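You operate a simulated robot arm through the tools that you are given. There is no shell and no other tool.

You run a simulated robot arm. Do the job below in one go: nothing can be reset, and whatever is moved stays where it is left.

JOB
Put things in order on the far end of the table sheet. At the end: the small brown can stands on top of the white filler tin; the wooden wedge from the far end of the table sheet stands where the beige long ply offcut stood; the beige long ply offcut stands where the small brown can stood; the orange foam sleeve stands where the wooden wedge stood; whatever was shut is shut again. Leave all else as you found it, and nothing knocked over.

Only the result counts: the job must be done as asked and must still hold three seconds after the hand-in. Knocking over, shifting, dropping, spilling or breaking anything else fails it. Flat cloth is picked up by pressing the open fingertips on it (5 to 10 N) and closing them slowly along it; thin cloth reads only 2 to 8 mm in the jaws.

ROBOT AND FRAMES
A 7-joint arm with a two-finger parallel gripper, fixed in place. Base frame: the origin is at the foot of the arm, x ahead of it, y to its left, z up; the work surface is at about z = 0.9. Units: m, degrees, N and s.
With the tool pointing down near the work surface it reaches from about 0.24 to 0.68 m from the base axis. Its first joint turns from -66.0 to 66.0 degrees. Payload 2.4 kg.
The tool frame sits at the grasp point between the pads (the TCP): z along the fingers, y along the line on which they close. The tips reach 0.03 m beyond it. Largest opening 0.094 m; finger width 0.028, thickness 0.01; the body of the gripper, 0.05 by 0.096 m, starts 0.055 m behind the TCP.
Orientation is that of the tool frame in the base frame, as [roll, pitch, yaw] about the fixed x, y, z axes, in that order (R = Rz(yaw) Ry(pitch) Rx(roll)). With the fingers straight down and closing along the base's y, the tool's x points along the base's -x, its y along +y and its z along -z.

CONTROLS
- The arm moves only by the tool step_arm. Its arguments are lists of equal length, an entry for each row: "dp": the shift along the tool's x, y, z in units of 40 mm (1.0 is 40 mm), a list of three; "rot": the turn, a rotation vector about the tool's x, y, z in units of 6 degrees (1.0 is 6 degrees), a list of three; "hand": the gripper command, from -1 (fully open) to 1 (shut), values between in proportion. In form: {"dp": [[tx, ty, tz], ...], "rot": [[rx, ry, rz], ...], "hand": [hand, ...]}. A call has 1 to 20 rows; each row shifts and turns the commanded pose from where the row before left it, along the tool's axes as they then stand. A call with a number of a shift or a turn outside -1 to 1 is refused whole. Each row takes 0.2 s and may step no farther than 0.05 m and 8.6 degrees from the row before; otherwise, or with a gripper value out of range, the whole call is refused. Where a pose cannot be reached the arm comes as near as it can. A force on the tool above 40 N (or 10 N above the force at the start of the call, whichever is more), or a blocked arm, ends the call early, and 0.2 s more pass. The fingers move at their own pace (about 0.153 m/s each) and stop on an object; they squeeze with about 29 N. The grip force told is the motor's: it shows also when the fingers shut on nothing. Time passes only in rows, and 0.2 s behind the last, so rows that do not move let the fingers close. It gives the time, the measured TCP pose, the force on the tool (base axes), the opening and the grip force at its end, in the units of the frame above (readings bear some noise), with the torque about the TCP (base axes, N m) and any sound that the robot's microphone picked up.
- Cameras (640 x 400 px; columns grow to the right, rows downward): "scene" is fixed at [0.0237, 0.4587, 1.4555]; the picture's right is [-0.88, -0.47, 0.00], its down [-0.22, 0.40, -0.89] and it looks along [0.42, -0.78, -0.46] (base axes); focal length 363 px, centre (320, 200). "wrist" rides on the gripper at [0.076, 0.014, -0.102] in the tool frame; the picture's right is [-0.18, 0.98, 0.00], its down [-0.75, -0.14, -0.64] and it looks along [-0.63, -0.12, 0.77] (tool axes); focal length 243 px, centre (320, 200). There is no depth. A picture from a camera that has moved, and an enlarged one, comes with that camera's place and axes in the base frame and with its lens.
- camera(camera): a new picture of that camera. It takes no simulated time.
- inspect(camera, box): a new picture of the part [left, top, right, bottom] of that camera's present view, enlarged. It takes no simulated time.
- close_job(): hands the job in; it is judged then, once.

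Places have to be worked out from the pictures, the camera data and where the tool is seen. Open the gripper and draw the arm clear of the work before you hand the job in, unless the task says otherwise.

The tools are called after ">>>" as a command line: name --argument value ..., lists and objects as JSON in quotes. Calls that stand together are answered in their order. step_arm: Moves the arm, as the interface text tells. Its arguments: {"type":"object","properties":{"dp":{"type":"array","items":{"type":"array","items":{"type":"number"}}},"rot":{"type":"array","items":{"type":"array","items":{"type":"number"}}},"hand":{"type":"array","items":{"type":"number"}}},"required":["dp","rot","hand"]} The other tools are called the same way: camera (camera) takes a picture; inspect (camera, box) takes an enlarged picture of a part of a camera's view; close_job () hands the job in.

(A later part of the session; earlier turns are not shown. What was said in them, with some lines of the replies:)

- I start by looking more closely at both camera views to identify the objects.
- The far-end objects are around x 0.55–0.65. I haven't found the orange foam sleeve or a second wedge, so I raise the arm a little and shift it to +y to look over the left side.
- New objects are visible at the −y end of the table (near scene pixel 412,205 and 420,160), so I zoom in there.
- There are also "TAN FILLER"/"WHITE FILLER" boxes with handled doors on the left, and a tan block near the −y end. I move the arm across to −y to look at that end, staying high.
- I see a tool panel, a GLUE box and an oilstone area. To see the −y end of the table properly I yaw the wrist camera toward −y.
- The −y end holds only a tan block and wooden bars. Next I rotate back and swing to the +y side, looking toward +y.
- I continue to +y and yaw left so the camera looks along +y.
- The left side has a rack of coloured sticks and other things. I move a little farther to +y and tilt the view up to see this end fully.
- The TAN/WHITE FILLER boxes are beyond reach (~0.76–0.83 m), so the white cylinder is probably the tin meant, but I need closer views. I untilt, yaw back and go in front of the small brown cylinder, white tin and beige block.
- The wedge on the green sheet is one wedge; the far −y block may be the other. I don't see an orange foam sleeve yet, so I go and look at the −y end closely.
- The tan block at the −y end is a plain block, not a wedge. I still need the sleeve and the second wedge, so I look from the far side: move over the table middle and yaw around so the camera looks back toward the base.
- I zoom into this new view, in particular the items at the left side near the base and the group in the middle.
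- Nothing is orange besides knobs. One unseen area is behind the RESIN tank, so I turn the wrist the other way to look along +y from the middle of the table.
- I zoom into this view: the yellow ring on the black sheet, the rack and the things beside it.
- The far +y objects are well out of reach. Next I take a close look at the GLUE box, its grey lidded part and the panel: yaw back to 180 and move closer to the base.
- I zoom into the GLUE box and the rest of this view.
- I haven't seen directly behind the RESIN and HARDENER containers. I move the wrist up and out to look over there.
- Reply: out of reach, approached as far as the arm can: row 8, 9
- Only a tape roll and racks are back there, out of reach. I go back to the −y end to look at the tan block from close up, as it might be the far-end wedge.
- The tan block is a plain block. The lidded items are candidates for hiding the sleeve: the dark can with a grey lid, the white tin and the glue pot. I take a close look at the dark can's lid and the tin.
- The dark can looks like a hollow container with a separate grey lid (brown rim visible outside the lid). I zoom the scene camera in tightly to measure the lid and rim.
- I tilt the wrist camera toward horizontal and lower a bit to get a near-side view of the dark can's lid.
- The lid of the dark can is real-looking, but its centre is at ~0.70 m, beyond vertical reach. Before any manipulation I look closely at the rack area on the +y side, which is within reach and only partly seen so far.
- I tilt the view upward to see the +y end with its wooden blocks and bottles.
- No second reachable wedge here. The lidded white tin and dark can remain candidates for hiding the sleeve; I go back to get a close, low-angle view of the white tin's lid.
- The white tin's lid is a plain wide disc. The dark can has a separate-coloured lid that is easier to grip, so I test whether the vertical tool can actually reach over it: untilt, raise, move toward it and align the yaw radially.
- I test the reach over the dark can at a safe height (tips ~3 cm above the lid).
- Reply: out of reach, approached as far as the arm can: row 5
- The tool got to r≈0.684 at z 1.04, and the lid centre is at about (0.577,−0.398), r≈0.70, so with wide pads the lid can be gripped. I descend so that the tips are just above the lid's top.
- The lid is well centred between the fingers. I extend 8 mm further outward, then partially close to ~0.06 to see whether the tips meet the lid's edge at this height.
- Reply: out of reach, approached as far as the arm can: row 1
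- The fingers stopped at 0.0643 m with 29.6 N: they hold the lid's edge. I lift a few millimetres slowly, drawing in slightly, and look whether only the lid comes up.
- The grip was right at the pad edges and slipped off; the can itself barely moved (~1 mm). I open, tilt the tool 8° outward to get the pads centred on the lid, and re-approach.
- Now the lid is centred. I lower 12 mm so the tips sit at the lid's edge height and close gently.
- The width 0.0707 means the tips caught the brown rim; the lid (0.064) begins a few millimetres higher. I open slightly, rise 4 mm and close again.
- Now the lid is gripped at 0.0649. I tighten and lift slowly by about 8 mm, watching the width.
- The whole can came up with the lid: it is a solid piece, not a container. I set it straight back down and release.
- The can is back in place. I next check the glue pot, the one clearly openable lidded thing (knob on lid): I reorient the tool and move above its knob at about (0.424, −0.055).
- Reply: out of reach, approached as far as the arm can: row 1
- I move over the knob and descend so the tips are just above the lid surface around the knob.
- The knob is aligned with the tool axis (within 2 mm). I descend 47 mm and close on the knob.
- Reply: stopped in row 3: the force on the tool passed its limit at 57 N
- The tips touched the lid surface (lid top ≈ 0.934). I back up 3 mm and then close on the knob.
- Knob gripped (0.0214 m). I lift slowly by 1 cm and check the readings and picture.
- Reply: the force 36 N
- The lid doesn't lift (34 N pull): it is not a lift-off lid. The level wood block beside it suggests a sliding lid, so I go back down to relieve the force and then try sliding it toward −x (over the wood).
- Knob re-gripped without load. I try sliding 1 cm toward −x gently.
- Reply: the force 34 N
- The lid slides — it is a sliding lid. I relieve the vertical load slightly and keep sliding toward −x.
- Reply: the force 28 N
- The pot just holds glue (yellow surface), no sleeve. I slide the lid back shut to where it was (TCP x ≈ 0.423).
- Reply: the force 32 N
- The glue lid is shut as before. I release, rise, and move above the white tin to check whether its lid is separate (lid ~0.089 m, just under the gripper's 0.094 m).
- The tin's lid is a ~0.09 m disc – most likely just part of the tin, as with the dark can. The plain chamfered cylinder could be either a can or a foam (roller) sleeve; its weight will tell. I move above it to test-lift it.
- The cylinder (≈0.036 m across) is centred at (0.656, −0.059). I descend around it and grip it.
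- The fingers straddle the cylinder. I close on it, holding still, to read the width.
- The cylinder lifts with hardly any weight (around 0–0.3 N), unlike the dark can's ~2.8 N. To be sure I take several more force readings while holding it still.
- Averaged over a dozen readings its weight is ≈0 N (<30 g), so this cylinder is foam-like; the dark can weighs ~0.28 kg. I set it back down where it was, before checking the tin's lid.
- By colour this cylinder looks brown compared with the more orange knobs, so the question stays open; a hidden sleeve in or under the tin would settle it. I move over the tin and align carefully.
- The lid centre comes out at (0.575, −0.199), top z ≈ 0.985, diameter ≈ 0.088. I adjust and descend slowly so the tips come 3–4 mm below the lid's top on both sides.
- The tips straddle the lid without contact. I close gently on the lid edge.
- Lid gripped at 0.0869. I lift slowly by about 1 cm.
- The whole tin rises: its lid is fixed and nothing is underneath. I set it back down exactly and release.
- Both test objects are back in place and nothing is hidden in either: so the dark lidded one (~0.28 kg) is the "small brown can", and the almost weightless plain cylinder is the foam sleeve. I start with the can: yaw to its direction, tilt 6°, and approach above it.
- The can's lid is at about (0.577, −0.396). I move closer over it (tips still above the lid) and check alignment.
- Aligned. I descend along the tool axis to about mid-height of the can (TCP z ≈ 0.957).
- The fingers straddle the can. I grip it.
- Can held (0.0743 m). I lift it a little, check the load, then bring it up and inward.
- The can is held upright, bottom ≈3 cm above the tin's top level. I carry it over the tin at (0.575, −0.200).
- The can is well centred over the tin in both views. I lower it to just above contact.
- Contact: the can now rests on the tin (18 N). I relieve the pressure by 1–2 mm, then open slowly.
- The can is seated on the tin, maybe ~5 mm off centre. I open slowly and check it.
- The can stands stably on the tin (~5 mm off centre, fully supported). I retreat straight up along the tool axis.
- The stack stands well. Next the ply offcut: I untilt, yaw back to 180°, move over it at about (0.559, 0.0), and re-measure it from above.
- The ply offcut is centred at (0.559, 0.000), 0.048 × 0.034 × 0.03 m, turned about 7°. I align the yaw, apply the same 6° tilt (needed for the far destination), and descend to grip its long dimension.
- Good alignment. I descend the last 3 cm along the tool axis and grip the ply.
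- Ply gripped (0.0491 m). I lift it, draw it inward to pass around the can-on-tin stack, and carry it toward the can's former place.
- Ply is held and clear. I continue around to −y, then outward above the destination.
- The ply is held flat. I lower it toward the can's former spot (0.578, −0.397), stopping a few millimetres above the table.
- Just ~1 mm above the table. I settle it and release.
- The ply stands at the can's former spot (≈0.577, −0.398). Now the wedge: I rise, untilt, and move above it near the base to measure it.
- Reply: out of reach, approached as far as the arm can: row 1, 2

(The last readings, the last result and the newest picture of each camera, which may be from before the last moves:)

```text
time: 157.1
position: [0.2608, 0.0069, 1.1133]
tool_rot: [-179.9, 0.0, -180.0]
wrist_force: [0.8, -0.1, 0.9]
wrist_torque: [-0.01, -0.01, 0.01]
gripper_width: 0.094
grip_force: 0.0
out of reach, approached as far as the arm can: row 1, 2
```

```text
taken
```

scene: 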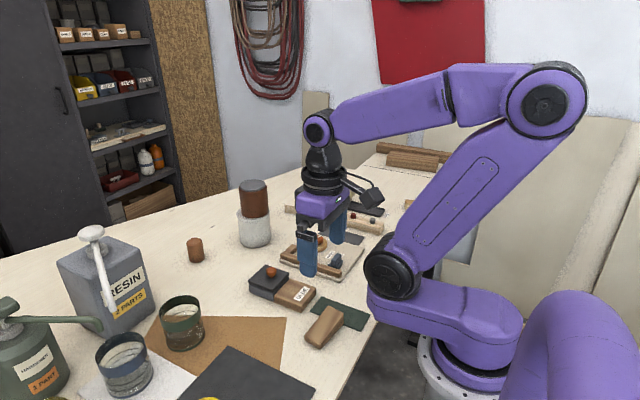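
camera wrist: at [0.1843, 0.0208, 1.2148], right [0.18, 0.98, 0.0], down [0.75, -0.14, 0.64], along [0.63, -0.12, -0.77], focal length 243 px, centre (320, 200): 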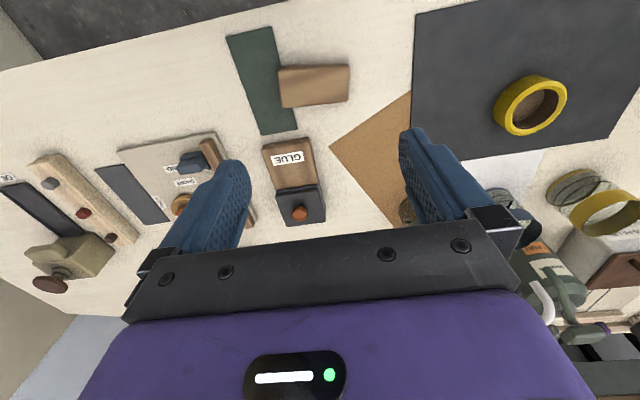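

>>> inspect --camera "wrist" --box '[215, 20, 375, 140]'

>>> inspect --camera "scene" --box '[290, 290, 380, 360]'

```text
3.33 times, centred on (295, 80) of wrist
camera zoom: at [0.1843, 0.0208, 1.2148], right [0.18, 0.98, 0.0], down [0.75, -0.14, 0.64], along [0.63, -0.12, -0.77], focal length 809 px, centre (403, 600)
```

zoom: 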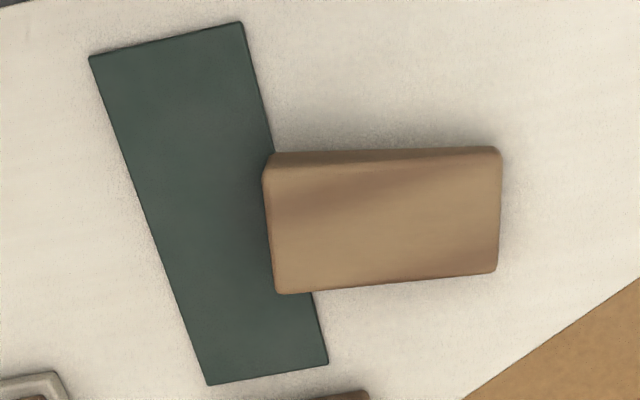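

```text
5.71 times, centred on (335, 325) of scene
camera zoom: at [0.0237, 0.4587, 1.4555], right [-0.88, -0.47, 0.0], down [-0.22, 0.4, -0.89], along [0.42, -0.78, -0.46], focal length 2074 px, centre (234, -514)
```

zoom: 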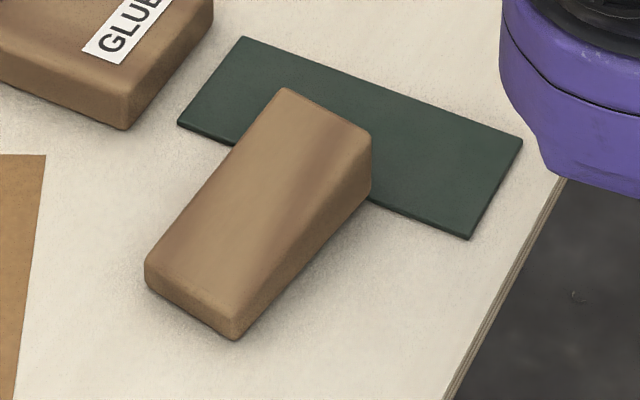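

The wedge is at (0.261, 0.001): ~0.077 × 0.038 m, thick end (~0.03 m) toward −y beside the green strip. I turn the tool so that the fingers close across its width, with a reduced opening to stay clear of the GLUE block.

>>> step_arm --dp '[[0, 0, 0], [0, 0, 0], [0, 0, 0], [0, 0, 0], [0, 0, 0], [0, 0, 0], [0, 0, 0], [0, 0, 0], [0, 0, 0], [0, 0, 0], [0, 0, 0], [0, 0, 0], [0, 0, 0], [0, 0, 0], [0, 0, 0], [0, 0, 0], [0, 0, 0], [0, 0, 0]]' --rot '[[0, 0, 1], [0, 0, 1], [0, 0, 1], [0, 0, 1], [0, 0, 1], [0, 0, 1], [0, 0, 1], [0, 0, 1], [0, 0, 1], [0, 0, 1], [0, 0, 1], [0, 0, 1], [0, 0, 1], [0, 0, 1], [0, 0, 1], [0, 0, 1], [0, 0, 0.55], [0, 0, 0]]' --hand '[-1, -1, -1, -1, -1, -1, -1, -1, -1, -1, -0.28, -0.28, -0.28, -0.28, -0.28, -0.28, -0.28, -0.28]'

>>> camera --camera "wrist"

>>> camera --camera "scene"

```text
time: 160.9
position: [0.2598, 0.0078, 1.1118]
tool_rot: [-179.9, 0.0, 80.6]
wrist_force: [-0.4, 0.2, 0.2]
wrist_torque: [0.01, 0.0, 0.03]
gripper_width: 0.06
grip_force: 0.1
```

```text
taken
camera wrist: at [0.287, 0.0807, 1.2145], right [0.94, -0.34, 0.0], down [-0.26, -0.72, 0.64], along [-0.22, -0.6, -0.77], focal length 243 px, centre (320, 200)
```

wrist: 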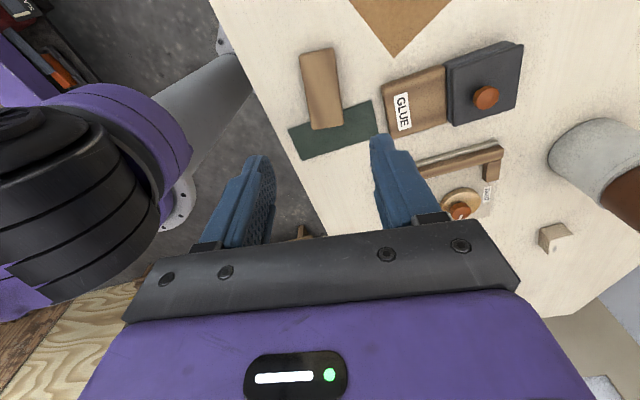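

```text
taken
```

scene: 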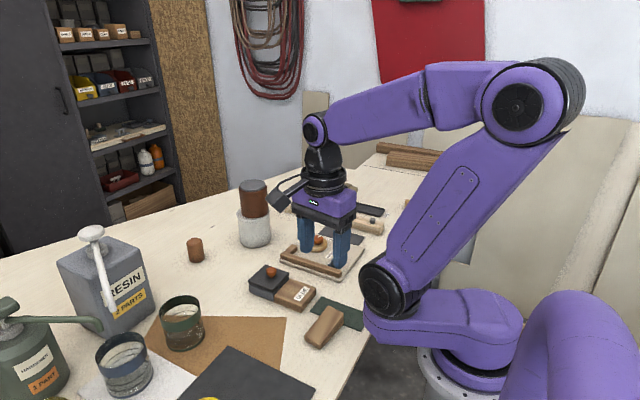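

>>> inspect --camera "wrist" --box '[250, 30, 400, 170]'

```text
2.86 times, centred on (325, 100) of wrist
camera zoom: at [0.287, 0.0807, 1.2145], right [0.94, -0.34, 0.0], down [-0.26, -0.72, 0.64], along [-0.22, -0.6, -0.77], focal length 693 px, centre (306, 486)
```

zoom: 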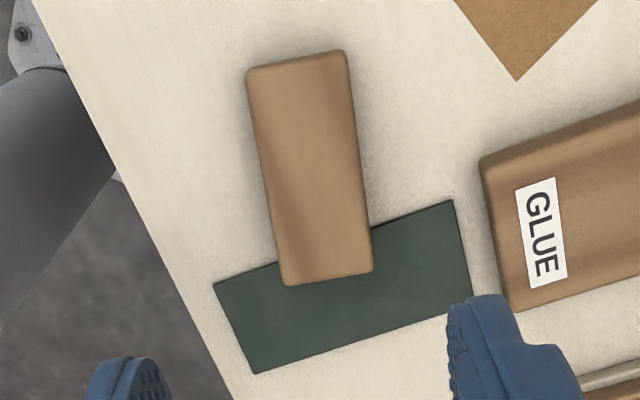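

The wedge's centre is confirmed at (0.261, 0.002). I move the TCP over it (slightly toward the thick end) and descend to just above.

>>> step_arm --dp '[[-0.24, 0.05, 0.3], [0, 0, 0.9], [0, 0, 0.9], [0, 0, 0.9], [0, 0, 0.6], [0, 0, 0]]' --rot '[[0, 0, 0], [0, 0, 0], [0, 0, 0], [0, 0, 0], [0, 0, 0], [0, 0, 0]]' --hand '[-0.28, -0.28, -0.28, -0.28, -0.28, -0.28]'

>>> camera --camera "wrist"

>>> inspect --camera "scene" --box '[280, 260, 400, 360]'

```text
time: 162.3
position: [0.2603, 0.0, 0.9711]
tool_rot: [-179.9, 0.0, 80.7]
wrist_force: [0.2, 1.2, -0.5]
wrist_torque: [0.0, -0.02, 0.02]
gripper_width: 0.0599
grip_force: 0.0
```

```text
taken
camera wrist: at [0.2879, 0.0733, 1.0729], right [0.94, -0.34, 0.0], down [-0.26, -0.72, 0.64], along [-0.22, -0.6, -0.77], focal length 243 px, centre (320, 200)
```

wrist: 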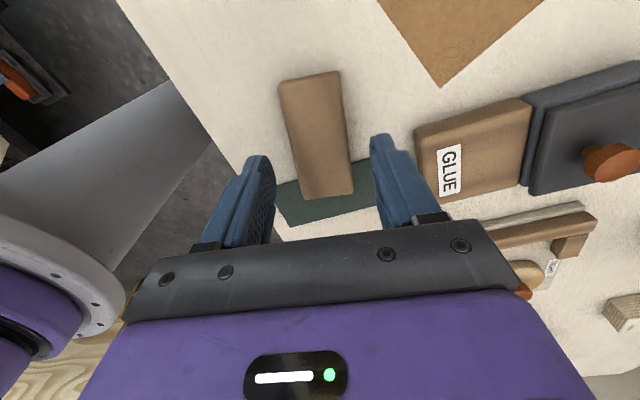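

```text
4.00 times, centred on (340, 310) of scene
camera zoom: at [0.0237, 0.4587, 1.4555], right [-0.88, -0.47, 0.0], down [-0.22, 0.4, -0.89], along [0.42, -0.78, -0.46], focal length 1452 px, centre (240, -240)
```

zoom: 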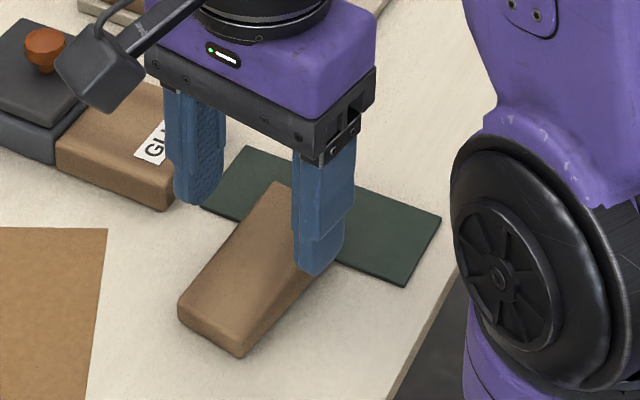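

Aligned and clear of the GLUE block. I descend the last 36 mm and grip the wedge across its width.

>>> step_arm --dp '[[0, 0, 0.4], [0, 0, 0.3], [0, 0, 0.18], [0, 0, 0], [0, 0, 0], [0, 0, 0], [0, 0, 0], [0, 0, 0]]' --rot '[[0, 0, 0], [0, 0, 0], [0, 0, 0], [0, 0, 0], [0, 0, 0], [0, 0, 0], [0, 0, 0], [0, 0, 0]]' --hand '[-0.28, -0.28, -0.28, -0.28, 0, 0.2, 0.4, 0.4]'

>>> inspect --camera "scene" --box '[280, 260, 400, 360]'

>>> camera --camera "wrist"

```text
time: 164.1
position: [0.2601, 0.0008, 0.9367]
tool_rot: [-180.0, 0.0, 80.7]
wrist_force: [-0.5, 0.0, -0.6]
wrist_torque: [0.0, -0.06, 0.0]
gripper_width: 0.0389
grip_force: 29.1
```

```text
4.00 times, centred on (340, 310) of scene
camera zoom: at [0.0237, 0.4587, 1.4555], right [-0.88, -0.47, 0.0], down [-0.22, 0.4, -0.89], along [0.42, -0.78, -0.46], focal length 1452 px, centre (240, -240)
```

zoom: 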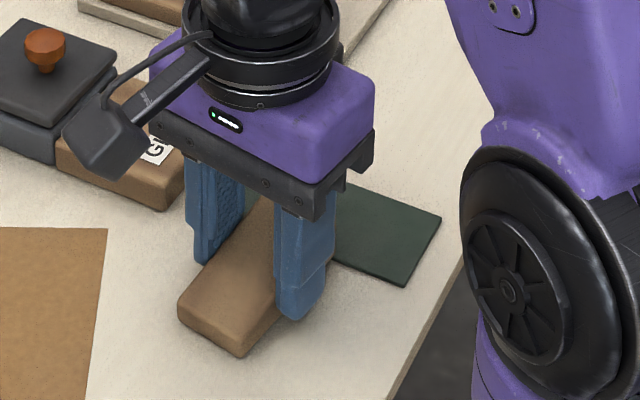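

```text
taken
camera wrist: at [0.2872, 0.0726, 1.037], right [0.94, -0.34, 0.0], down [-0.26, -0.72, 0.64], along [-0.22, -0.6, -0.77], focal length 243 px, centre (320, 200)
```

wrist: 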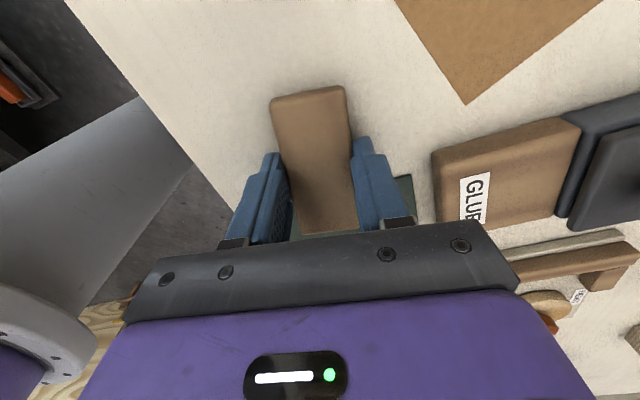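

Wedge gripped (0.0389 m). I lift 1 cm gently and check that it comes freely.

>>> step_arm --dp '[[0, 0, -0.08], [0, 0, -0.12], [0, 0, -0.15], [0, 0, 0]]' --rot '[[0, 0, 0], [0, 0, 0], [0, 0, 0], [0, 0, 0]]' --hand '[0.5, 0.5, 0.5, 0.5]'

>>> inspect --camera "scene" --box '[280, 260, 400, 360]'

```text
time: 165.1
position: [0.2601, -0.0006, 0.9475]
tool_rot: [180.0, 0.0, 80.7]
wrist_force: [0.1, 0.0, -1.0]
wrist_torque: [-0.01, 0.04, 0.02]
gripper_width: 0.039
grip_force: 29.1
```

```text
4.00 times, centred on (340, 310) of scene
camera zoom: at [0.0237, 0.4587, 1.4555], right [-0.88, -0.47, 0.0], down [-0.22, 0.4, -0.89], along [0.42, -0.78, -0.46], focal length 1452 px, centre (240, -240)
```

zoom: 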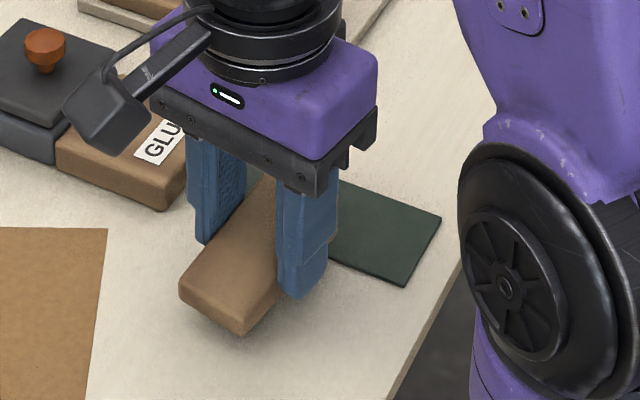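

The wedge lifts freely. I raise it and carry it over to the ply's former spot (0.559, 0.000).

>>> step_arm --dp '[[0, 0, -0.9], [0, 0, -0.9], [0, 0, -0.9], [0.1505, 0.919, 0], [0.1505, 0.919, 0], [0.1505, 0.919, 0], [0.1505, 0.919, 0], [0.1505, 0.919, 0], [0.1505, 0.919, 0], [0.1505, 0.919, 0], [0.1505, 0.919, 0], [0, 0, 0]]' --rot '[[0, 0, 0], [0, 0, 0], [0, 0, 0], [0, 0, 0], [0, 0, 0], [0, 0, 0], [0, 0, 0], [0, 0, 0], [0, 0, 0], [0, 0, 0], [0, 0, 0], [0, 0, 0]]' --hand '[0.5, 0.5, 0.5, 0.5, 0.5, 0.5, 0.5, 0.5, 0.5, 0.5, 0.5, 0.5]'

>>> camera --camera "scene"

>>> camera --camera "wrist"

```text
time: 167.7
position: [0.559, -0.0022, 1.0545]
tool_rot: [180.0, 0.0, 80.7]
wrist_force: [-0.2, -1.1, -0.2]
wrist_torque: [-0.01, 0.0, -0.02]
gripper_width: 0.0393
grip_force: 28.4
```

```text
taken
```

scene: 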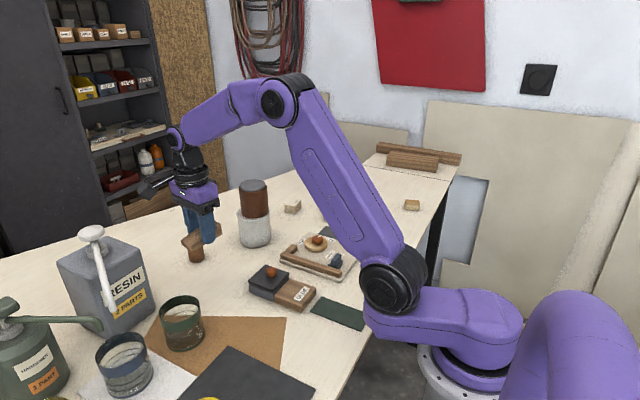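

```text
taken
camera wrist: at [0.5862, 0.0716, 1.1571], right [0.94, -0.34, 0.0], down [-0.26, -0.72, 0.64], along [-0.22, -0.6, -0.77], focal length 243 px, centre (320, 200)
```

wrist: 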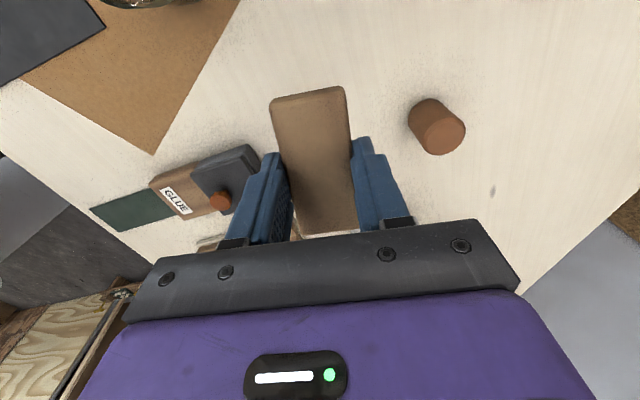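

I lower the wedge toward the table at the ply's place, pausing a few millimetres above.

>>> step_arm --dp '[[0.04, -0.03, 0.8], [0, 0, 0.8], [0, 0, 0.7], [0, 0, 0.4], [0, 0, 0.1], [0, 0, 0]]' --rot '[[0, 0, 0], [0, 0, 0], [0, 0, 0], [0, 0, 0], [0, 0, 0], [0, 0, 0]]' --hand '[0.5, 0.5, 0.5, 0.5, 0.5, 0.5]'

>>> inspect --camera "scene" --box '[140, 220, 260, 310]'

```text
time: 169.1
position: [0.5582, 0.0022, 0.9422]
tool_rot: [180.0, 0.0, 80.7]
wrist_force: [-0.2, 0.2, -0.5]
wrist_torque: [-0.03, 0.01, 0.01]
gripper_width: 0.0387
grip_force: 29.1
```

```text
4.44 times, centred on (200, 265) of scene
camera zoom: at [0.0237, 0.4587, 1.4555], right [-0.88, -0.47, 0.0], down [-0.22, 0.4, -0.89], along [0.42, -0.78, -0.46], focal length 1613 px, centre (853, -89)
```

zoom: 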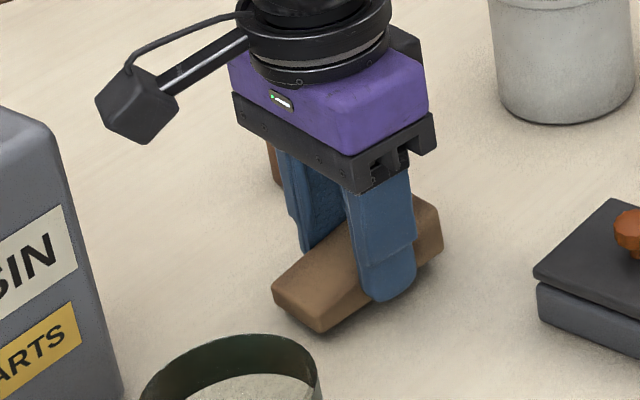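

>>> step_arm --dp '[[-0.07, 0.01, 0.06], [0, 0, 0.04], [0, 0, 0.03], [0, 0, 0]]' --rot '[[0, 0, 0], [0, 0, 0], [0, 0, 0], [0, 0, 0]]' --hand '[0.5, 0.5, 0.5, 0.5]'

>>> inspect --camera "scene" --box '[140, 220, 260, 310]'

```text
time: 170.1
position: [0.5572, -0.002, 0.9374]
tool_rot: [-180.0, 0.0, 80.7]
wrist_force: [1.0, 0.4, -0.3]
wrist_torque: [0.01, 0.01, 0.02]
gripper_width: 0.0389
grip_force: 29.1
```

```text
4.44 times, centred on (200, 265) of scene
camera zoom: at [0.0237, 0.4587, 1.4555], right [-0.88, -0.47, 0.0], down [-0.22, 0.4, -0.89], along [0.42, -0.78, -0.46], focal length 1613 px, centre (853, -89)
```

zoom: 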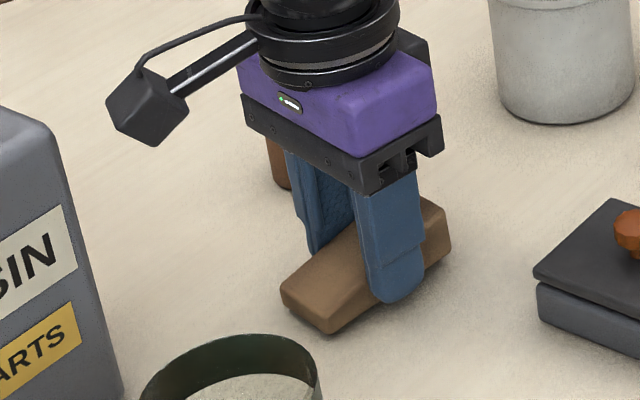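

>>> step_arm --dp '[[0, 0, 0.03], [0, 0, 0.02], [0, 0, 0]]' --rot '[[0, 0, 0], [0, 0, 0], [0, 0, 0]]' --hand '[0.5, 0.5, 0.5]'

```text
time: 170.9
position: [0.5562, -0.0037, 0.9358]
tool_rot: [-180.0, 0.1, 80.7]
wrist_force: [0.2, 0.6, 0.6]
wrist_torque: [-0.01, 0.02, 0.0]
gripper_width: 0.0389
grip_force: 29.1
```

>>> step_arm --dp '[[0.08, 0.037, 0], [0, 0, 0.03], [0, 0, 0], [0, 0, 0]]' --rot '[[0, 0, 0], [0, 0, 0], [0, 0, 0], [0, 0, 0]]' --hand '[0.5, 0.5, 0.5, 0.5]'

>>> inspect --camera "scene" --box '[170, 230, 240, 300]'

```text
time: 171.9
position: [0.5595, -0.0, 0.9355]
tool_rot: [-179.9, -0.1, 80.7]
wrist_force: [0.7, -0.1, 0.2]
wrist_torque: [0.0, 0.03, 0.01]
gripper_width: 0.0388
grip_force: 29.2
```

```text
5.71 times, centred on (205, 265) of scene
camera zoom: at [0.0237, 0.4587, 1.4555], right [-0.88, -0.47, 0.0], down [-0.22, 0.4, -0.89], along [0.42, -0.78, -0.46], focal length 2074 px, centre (977, -171)
```

zoom: 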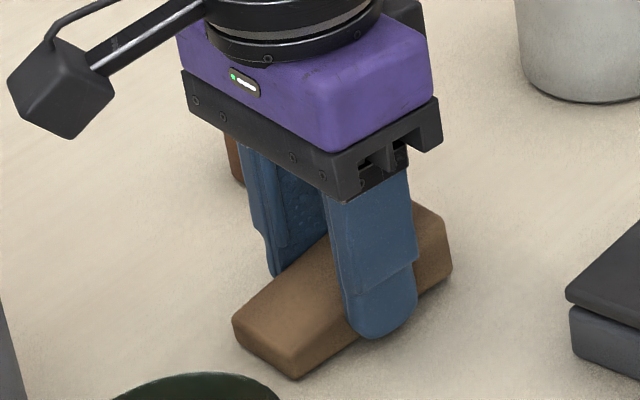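

>>> step_arm --dp '[[0, 0, 0.03], [0, 0, 0.03], [0, 0, 0]]' --rot '[[0, 0, 0], [0, 0, 0], [0, 0, 0]]' --hand '[0.5, 0.5, 0.5]'

```text
time: 172.7
position: [0.5584, 0.0007, 0.9342]
tool_rot: [179.8, 0.0, 80.7]
wrist_force: [-1.6, 0.3, 16.5]
wrist_torque: [0.69, 0.02, 0.11]
gripper_width: 0.0388
grip_force: 28.9
```

Contact on the thin end (16 N; the thick end had rested on the strip). I ease off a millimetre and open the fingers.

>>> step_arm --dp '[[0, 0, -0.025], [0, 0, 0], [0, 0, 0], [0, 0, 0], [0, 0, 0]]' --rot '[[0, 0, 0], [0, 0, 0], [0, 0, 0], [0, 0, 0], [0, 0, 0]]' --hand '[0.5, 0.1, 0, -0.28, -0.28]'

>>> step_arm --dp '[[0, 0, -0.4], [0, 0, -0.8], [0, 0, -0.9], [0, 0, -0.9], [0, 0, 0]]' --rot '[[0, 0, 0], [0, 0, 0], [0, 0, 0], [0, 0, 0], [0, 0, 0]]' --hand '[-0.28, -0.28, -0.28, -0.28, -0.28]'

>>> camera --camera "wrist"

>>> inspect --camera "scene" --box '[150, 210, 270, 310]'

```text
time: 173.9
position: [0.5583, -0.0009, 0.9341]
tool_rot: [-180.0, 0.0, 80.8]
wrist_force: [0.8, -0.2, -0.4]
wrist_torque: [-0.01, -0.06, 0.0]
gripper_width: 0.0601
grip_force: 0.1
```

```text
time: 175.1
position: [0.559, -0.0025, 1.0542]
tool_rot: [179.9, 0.1, 80.7]
wrist_force: [0.8, 0.1, -0.3]
wrist_torque: [0.0, 0.0, -0.01]
gripper_width: 0.0603
grip_force: 0.1
```

```text
taken
camera wrist: at [0.5856, 0.0703, 1.1553], right [0.94, -0.34, 0.0], down [-0.26, -0.72, 0.64], along [-0.22, -0.6, -0.77], focal length 243 px, centre (320, 200)
```

wrist: 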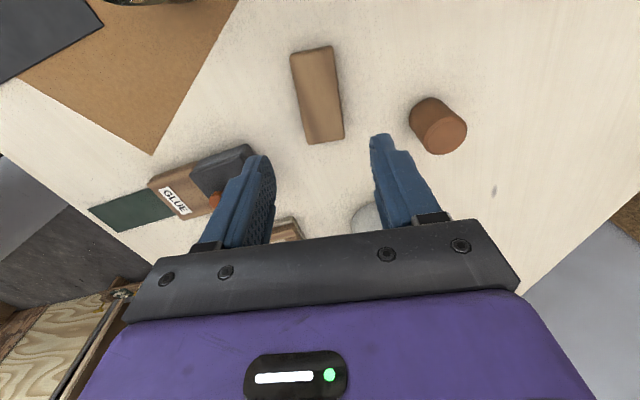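

```text
4.00 times, centred on (210, 260) of scene
camera zoom: at [0.0237, 0.4587, 1.4555], right [-0.88, -0.47, 0.0], down [-0.22, 0.4, -0.89], along [0.42, -0.78, -0.46], focal length 1452 px, centre (760, -40)
```

zoom: 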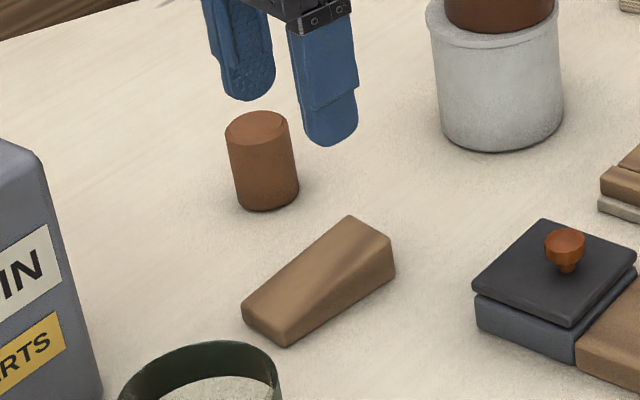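

The wedge now stands at the ply's former place. Next the foam sleeve: I rotate the tool back to yaw 180 and go above it.

>>> step_arm --dp '[[0, 0, -0.7], [0, 0, 0], [0, 0, 0], [0, 0, 0], [0, 0, 0], [0, 0, 0], [0, 0, 0], [0, 0, 0], [0, 0, 0], [0, 0, 0], [0, 0, 0], [0, 0, 0], [0, 0, 0], [0, 0, 0], [0, 0, 0], [0, 0, 0], [0, 0, 0], [0, 0, 0]]' --rot '[[0, 0, 0], [0, 0, -1], [0, 0, -1], [0, 0, -1], [0, 0, -1], [0, 0, -1], [0, 0, -1], [0, 0, -1], [0, 0, -1], [0, 0, -1], [0, 0, -1], [0, 0, -1], [0, 0, -1], [0, 0, -1], [0, 0, -1], [0, 0, -1], [0, 0, -1], [0, 0, -0.55]]' --hand '[-0.28, -0.28, -0.28, -0.28, -0.28, -0.28, -0.28, -0.28, -0.28, -0.28, -0.28, -0.28, -0.28, -0.28, -0.28, -1, -1, -1]'

>>> step_arm --dp '[[-0.8, -0.47, 0], [-0.8, -0.47, 0], [-0.8, -0.47, 0.3], [0, 0, 0.4], [0, 0, 0]]' --rot '[[0, 0, 0], [0, 0, 0], [0, 0, 0], [0, 0, 0], [0, 0, 0]]' --hand '[-1, -1, -1, -1, -1]'

>>> camera --camera "wrist"

>>> inspect --camera "wrist" --box '[250, 60, 400, 180]'

```text
time: 178.9
position: [0.5591, -0.0007, 1.0812]
tool_rot: [179.9, -0.1, -179.9]
wrist_force: [-0.1, 0.1, 0.0]
wrist_torque: [0.02, 0.01, 0.01]
gripper_width: 0.094
grip_force: 0.0
```

```text
time: 180.1
position: [0.6541, -0.0557, 1.0525]
tool_rot: [-180.0, 0.0, -180.0]
wrist_force: [-0.3, -0.1, -0.4]
wrist_torque: [-0.01, 0.02, 0.03]
gripper_width: 0.094
grip_force: 0.1
```

```text
taken
camera wrist: at [0.5794, -0.0416, 1.1549], right [0.18, 0.98, 0.0], down [0.75, -0.14, 0.64], along [0.63, -0.12, -0.77], focal length 243 px, centre (320, 200)
```

wrist: 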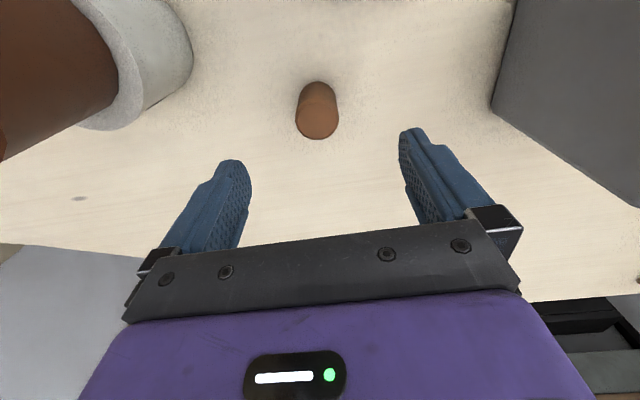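

```text
3.33 times, centred on (325, 120) of wrist
camera zoom: at [0.5794, -0.0416, 1.1549], right [0.18, 0.98, 0.0], down [0.75, -0.14, 0.64], along [0.63, -0.12, -0.77], focal length 809 px, centre (303, 467)
```

zoom: 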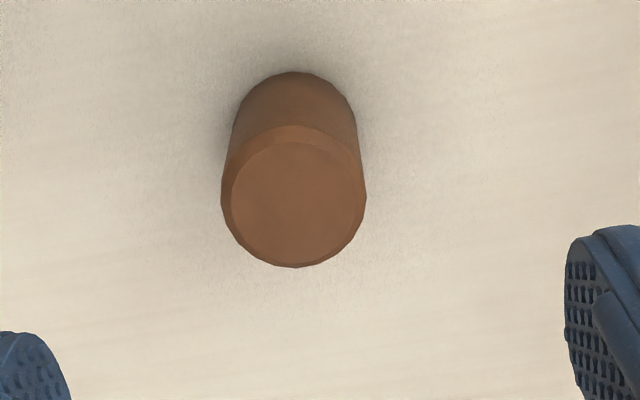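

The sleeve is at (0.654, −0.058). I shift 2 mm and descend around it.

>>> step_arm --dp '[[0, -0.055, 0.7], [0, 0, 0.8], [0, 0, 0.7], [0, 0, 0.4], [0, 0, 0.2], [0, 0, 0]]' --rot '[[0, 0, 0], [0, 0, 0], [0, 0, 0], [0, 0, 0], [0, 0, 0], [0, 0, 0]]' --hand '[-1, -1, -1, -0.8, -0.6, -0.5]'

>>> camera --camera "wrist"

```text
time: 181.5
position: [0.6551, -0.0591, 0.9423]
tool_rot: [180.0, 0.0, 180.0]
wrist_force: [0.2, -0.2, 0.9]
wrist_torque: [0.02, 0.02, 0.01]
gripper_width: 0.0702
grip_force: 0.1
```

```text
taken
camera wrist: at [0.5796, -0.0451, 1.0443], right [0.18, 0.98, 0.0], down [0.75, -0.14, 0.64], along [0.63, -0.12, -0.77], focal length 243 px, centre (320, 200)
```

wrist: 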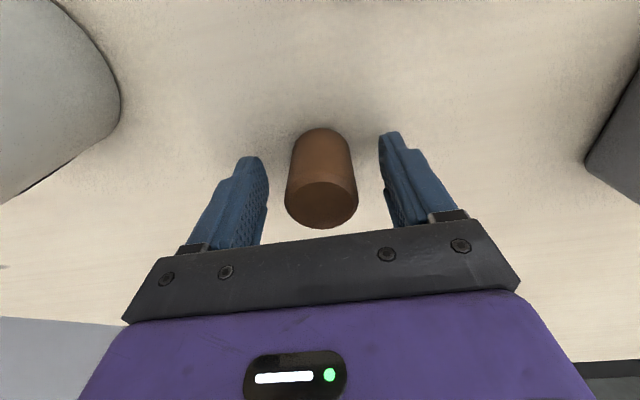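

I grip the sleeve and lift it.

>>> step_arm --dp '[[0, 0, 0], [0, 0, 0], [0, 0, 0], [0, 0, 0], [0, 0, -0.4], [0, 0, -0.9], [0, 0, -0.9], [0, 0, -0.9], [0, 0, -0.5], [0, 0, 0]]' --rot '[[0, 0, 0], [0, 0, 0], [0, 0, 0], [0, 0, 0], [0, 0, 0], [0, 0, 0], [0, 0, 0], [0, 0, 0], [0, 0, 0], [0, 0, 0]]' --hand '[-0.1, 0.2, 0.5, 0.6, 0.6, 0.6, 0.6, 0.6, 0.6, 0.6]'

>>> camera --camera "wrist"

>>> camera --camera "scene"

```text
time: 183.7
position: [0.6531, -0.0625, 1.0879]
tool_rot: [180.0, 0.0, 179.9]
wrist_force: [-0.4, -0.8, -1.1]
wrist_torque: [0.04, 0.02, -0.03]
gripper_width: 0.0366
grip_force: 28.8
```

```text
taken
camera wrist: at [0.5782, -0.0467, 1.1904], right [0.18, 0.98, 0.0], down [0.75, -0.14, 0.64], along [0.63, -0.12, -0.77], focal length 243 px, centre (320, 200)
```

wrist: 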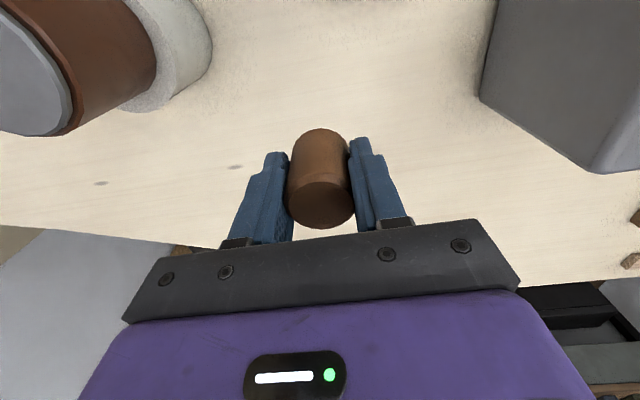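

```text
taken
```

scene: 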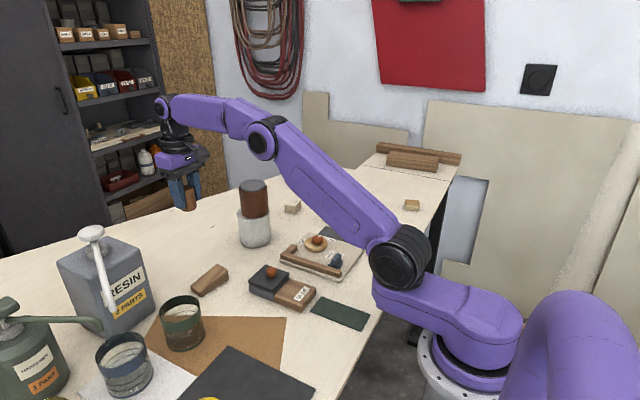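

The sleeve is held. I carry it over to the wedge's former place at (0.261, 0.002).

>>> step_arm --dp '[[0.98, 0.161, 0], [0.98, 0.161, 0], [0.98, 0.161, 0], [0.98, 0.161, 0], [0.98, 0.161, 0], [0.98, 0.161, 0], [0.98, 0.161, 0], [0.98, 0.161, 0], [0.98, 0.161, 0], [0.98, 0.161, 0], [0, 0, 0]]' --rot '[[0, 0, 0], [0, 0, 0], [0, 0, 0], [0, 0, 0], [0, 0, 0], [0, 0, 0], [0, 0, 0], [0, 0, 0], [0, 0, 0], [0, 0, 0], [0, 0, 0]]' --hand '[0.6, 0.6, 0.6, 0.6, 0.6, 0.6, 0.6, 0.6, 0.6, 0.6, 0.6]'

>>> camera --camera "wrist"

>>> camera --camera "scene"

```text
time: 186.1
position: [0.2639, 0.0067, 1.0864]
tool_rot: [180.0, -0.1, -180.0]
wrist_force: [-0.4, 0.2, -0.9]
wrist_torque: [-0.03, 0.05, 0.01]
gripper_width: 0.0366
grip_force: 28.5
```

```text
taken
camera wrist: at [0.1889, 0.0197, 1.1884], right [0.18, 0.98, 0.0], down [0.75, -0.14, 0.64], along [0.63, -0.12, -0.77], focal length 243 px, centre (320, 200)
```

wrist: 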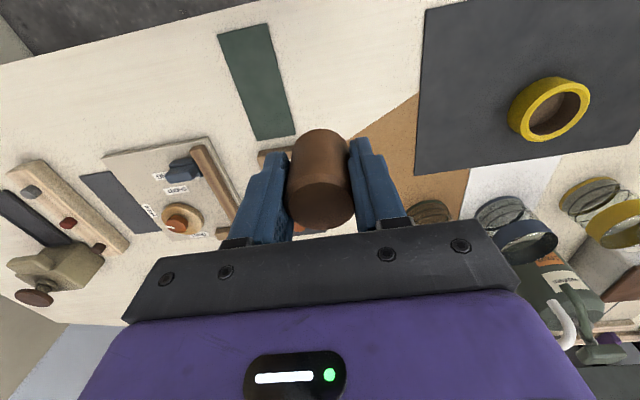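

```text
taken
```

scene: 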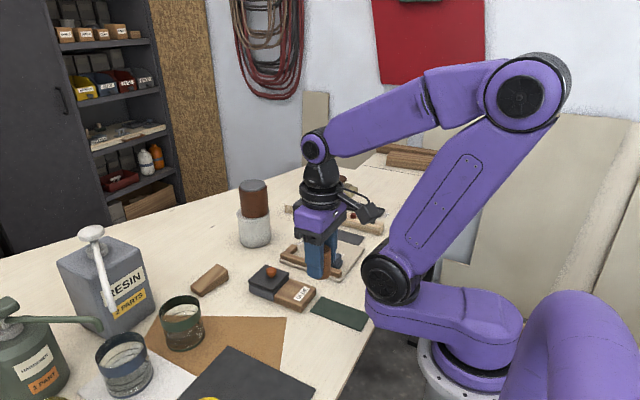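

I correct a few millimetres and lower the sleeve, stopping just above the table.

>>> step_arm --dp '[[0.06, -0.12, 0.8], [0, 0, 0.9], [0, 0, 0.9], [0, 0, 0.6], [0, 0, 0.25], [0, 0, 0]]' --rot '[[0, 0, 0], [0, 0, 0], [0, 0, 0], [0, 0, 0], [0, 0, 0], [0, 0, 0]]' --hand '[0.6, 0.6, 0.6, 0.6, 0.6, 0.6]'

>>> inspect --camera "scene" --box '[270, 250, 400, 360]'

>>> camera --camera "wrist"

```text
time: 187.5
position: [0.261, 0.0015, 0.9475]
tool_rot: [179.9, 0.0, 179.9]
wrist_force: [0.1, -0.4, 0.0]
wrist_torque: [0.0, 0.0, -0.01]
gripper_width: 0.0366
grip_force: 28.9
```

```text
3.64 times, centred on (335, 305) of scene
camera zoom: at [0.0237, 0.4587, 1.4555], right [-0.88, -0.47, 0.0], down [-0.22, 0.4, -0.89], along [0.42, -0.78, -0.46], focal length 1320 px, centre (266, -182)
```

zoom: 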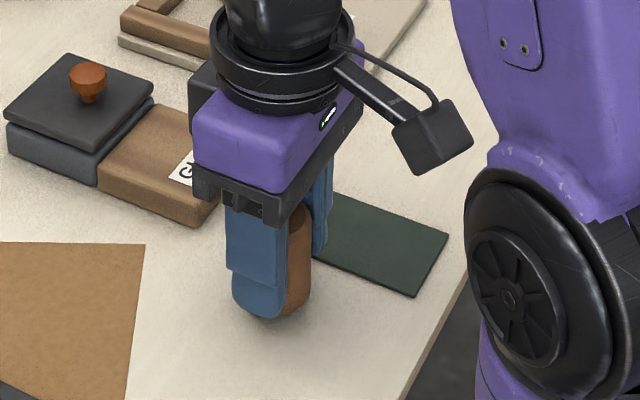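

```text
taken
camera wrist: at [0.185, 0.0155, 1.0492], right [0.18, 0.98, 0.0], down [0.75, -0.14, 0.64], along [0.63, -0.12, -0.77], focal length 243 px, centre (320, 200)
```

wrist: 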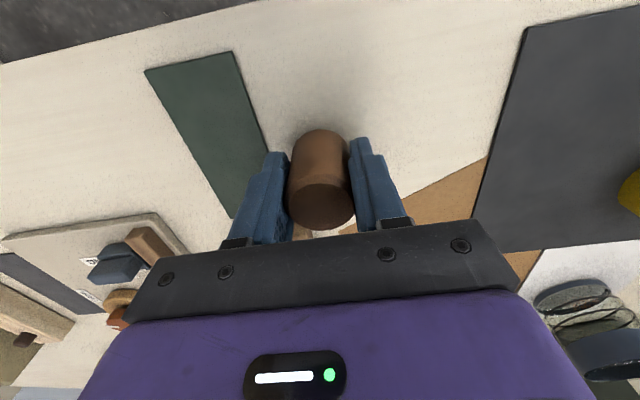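

>>> step_arm --dp '[[0, 0, 0.06], [0, 0, 0.04], [0, 0, 0.03], [0, 0, 0]]' --rot '[[0, 0, 0], [0, 0, 0], [0, 0, 0], [0, 0, 0]]' --hand '[0.6, 0.6, 0.6, 0.6]'

```text
time: 188.5
position: [0.2605, 0.0001, 0.9436]
tool_rot: [180.0, 0.0, -180.0]
wrist_force: [-0.5, 0.3, -0.5]
wrist_torque: [0.0, -0.03, 0.03]
gripper_width: 0.0369
grip_force: 28.6
```

>>> step_arm --dp '[[0, 0, 0.03], [0, 0, 0.02], [0, 0, 0]]' --rot '[[0, 0, 0], [0, 0, 0], [0, 0, 0]]' --hand '[0.6, 0.6, 0.6]'

```text
time: 189.3
position: [0.2614, 0.0004, 0.9414]
tool_rot: [-179.9, 0.0, -179.9]
wrist_force: [-1.1, 1.4, 16.6]
wrist_torque: [0.05, -0.01, 0.01]
gripper_width: 0.0364
grip_force: 28.8
```

The sleeve rests on the table (16.6 N). I ease slightly, open to 0.06 m and retreat straight up.

>>> step_arm --dp '[[0, 0, -0.015], [0, 0, 0], [0, 0, 0], [0, 0, 0], [0, 0, -0.4], [0, 0, -0.9], [0, 0, -0.9], [0, 0, -0.9], [0, 0, -0.6], [0, 0, 0]]' --rot '[[0, 0, 0], [0, 0, 0], [0, 0, 0], [0, 0, 0], [0, 0, 0], [0, 0, 0], [0, 0, 0], [0, 0, 0], [0, 0, 0], [0, 0, 0]]' --hand '[0.6, 0.1, -0.28, -0.5, -0.5, -0.5, -0.5, -0.5, -0.5, -1]'

>>> camera --camera "wrist"

>>> camera --camera "scene"

```text
time: 191.5
position: [0.259, 0.002, 1.0915]
tool_rot: [180.0, 0.1, -180.0]
wrist_force: [-0.7, 0.3, -0.9]
wrist_torque: [-0.02, -0.01, 0.0]
gripper_width: 0.094
grip_force: 0.1
```

```text
taken
camera wrist: at [0.1839, 0.0148, 1.1931], right [0.18, 0.98, 0.0], down [0.75, -0.14, 0.64], along [0.63, -0.12, -0.77], focal length 243 px, centre (320, 200)
```

wrist: 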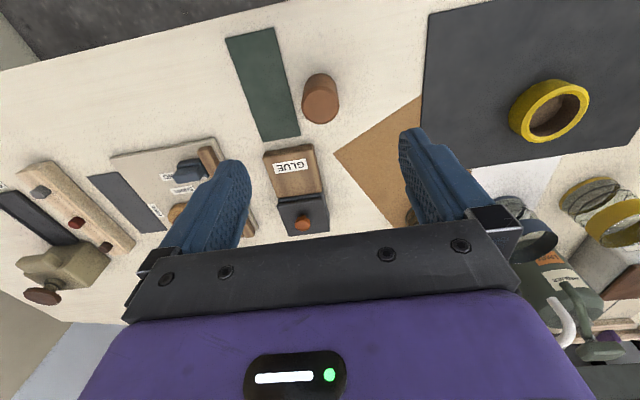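

```text
taken
```

scene: 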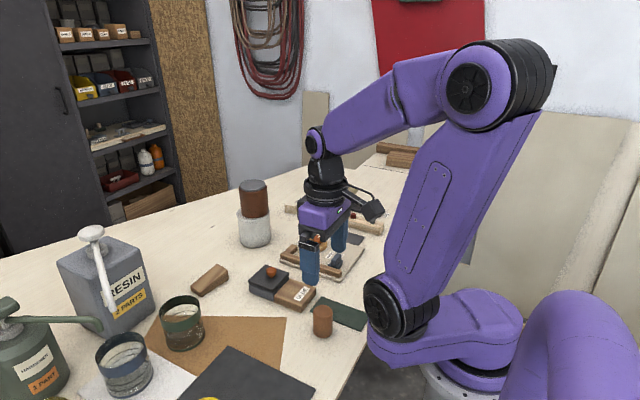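

The sleeve stands at the wedge's former place (≈0.261, 0.001). I move the arm up and back to its initial pose, then compare the whole scene with the start.

>>> step_arm --dp '[[0, 0, -0.9], [0, 0, -0.9], [0, 0, -0.9], [-0.85, 0.12, 0], [-0.85, 0.12, 0], [-0.85, 0.12, 0], [-0.85, 0.12, 0], [-0.85, 0.12, 0], [-0.85, 0.12, 0], [0, 0, 0]]' --rot '[[0, 0, 0], [0, 0, 0], [0, 0, 0], [0, 0, 0], [0, 0, 0], [0, 0, 0], [0, 0, 0], [0, 0, 0], [0, 0, 0], [0, 0, 0]]' --hand '[-1, -1, -1, -1, -1, -1, -1, -1, -1, -1]'

>>> camera --camera "scene"

>>> inspect --camera "scene" --box '[160, 160, 400, 310]'

>>> camera --camera "wrist"

>>> inspect --camera "scene" --box '[225, 170, 285, 255]'

```text
time: 193.7
position: [0.4652, 0.0311, 1.1985]
tool_rot: [179.9, 0.0, 180.0]
wrist_force: [0.0, 0.5, -0.5]
wrist_torque: [-0.02, 0.02, 0.0]
gripper_width: 0.0939
grip_force: 0.1
```

```text
taken
```

scene: 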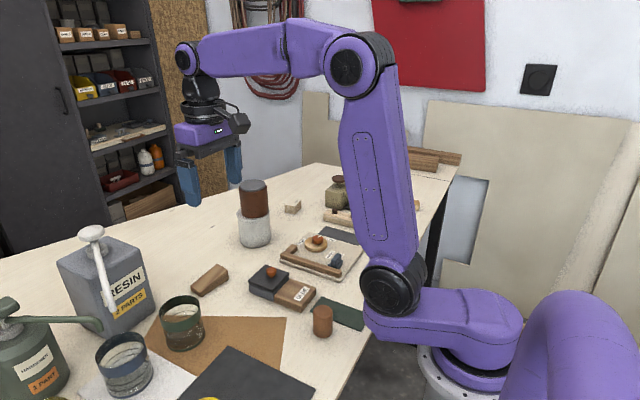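

```text
2.67 times, centred on (280, 235) of scene
camera zoom: at [0.0237, 0.4587, 1.4555], right [-0.88, -0.47, 0.0], down [-0.22, 0.4, -0.89], along [0.42, -0.78, -0.46], focal length 968 px, centre (427, 107)
```

zoom: 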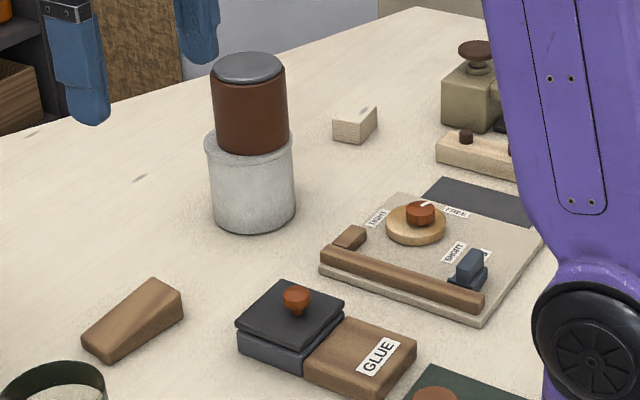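

```text
taken
camera wrist: at [0.3897, 0.0456, 1.301], right [0.18, 0.98, 0.0], down [0.75, -0.14, 0.64], along [0.63, -0.12, -0.77], focal length 243 px, centre (320, 200)
```

wrist: 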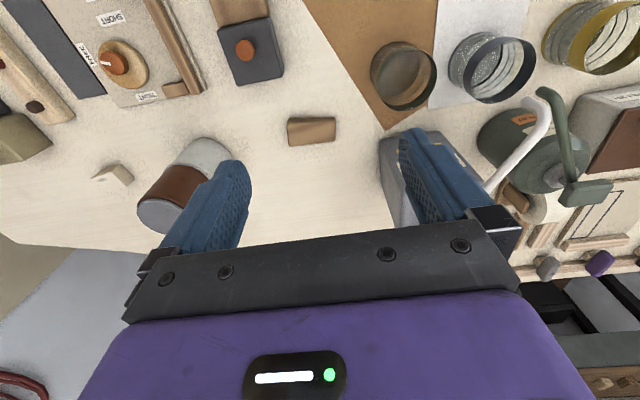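

```text
4.71 times, centred on (255, 212) of scene
camera zoom: at [0.0237, 0.4587, 1.4555], right [-0.88, -0.47, 0.0], down [-0.22, 0.4, -0.89], along [0.42, -0.78, -0.46], focal length 1708 px, centre (626, 141)
```

zoom: 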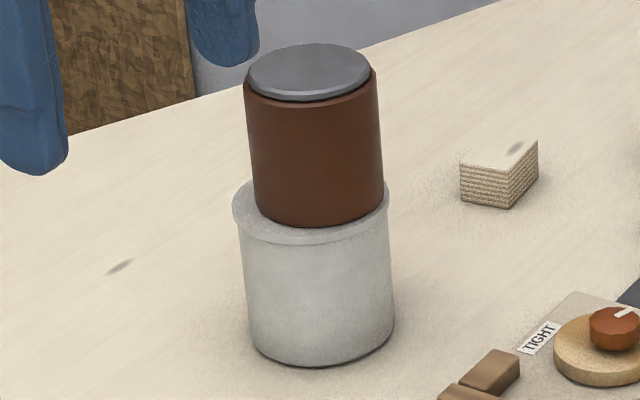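

Compared with the start, the can stands on the tin and the ply, wedge and sleeve stand at their new places. The glue lid is shut, and the panel, strips, cups and other things are as they were. The gripper is open and clear, so I hand in the job.

>>> close_job

```text
The job is handed in.
```

I moved all four items and handed the job in, but I had to infer which object was the sleeve and which was the small brown can. I haven't seen the judging result.

| Item | Where it stands now |
|---|---|
| Small brown can (dark brown, grey lid) | On top of the white tin, about 5–7 mm off centre but fully supported |
| Wooden wedge (from beside the green strip) | Where the ply offcut stood, within a few millimetres |
| Beige ply offcut | Where the brown can stood, within a few millimetres |
| Orange foam sleeve (plain copper-brown cylinder) | Where the wedge stood, within a few millimetres |

**Identification:** No object was clearly an orange foam sleeve. I took the plain cylinder to be it because it weighs almost nothing, while the dark lidded can weighs about 0.28 kg. By colour alone the cylinder looks more brown than orange. If it was really the small brown can, the can and sleeve placements are wrong, and so is the ply's.

**Wedge:** The wedge I used was the only one within reach. I took "the far end of the table sheet" to mean the half around the arm.

**Other things I touched:**
- **Glue pot:** I slid its lid open to look for the sleeve, found only glue, and slid it shut again.
- **White tin and dark can:** I lifted each about 1 cm to see whether the lid came off. Neither did, and I set both back within a millimetre or two.

The last pictures showed nothing knocked over and everything else where it started. I left the gripper open and the arm clear of the table.
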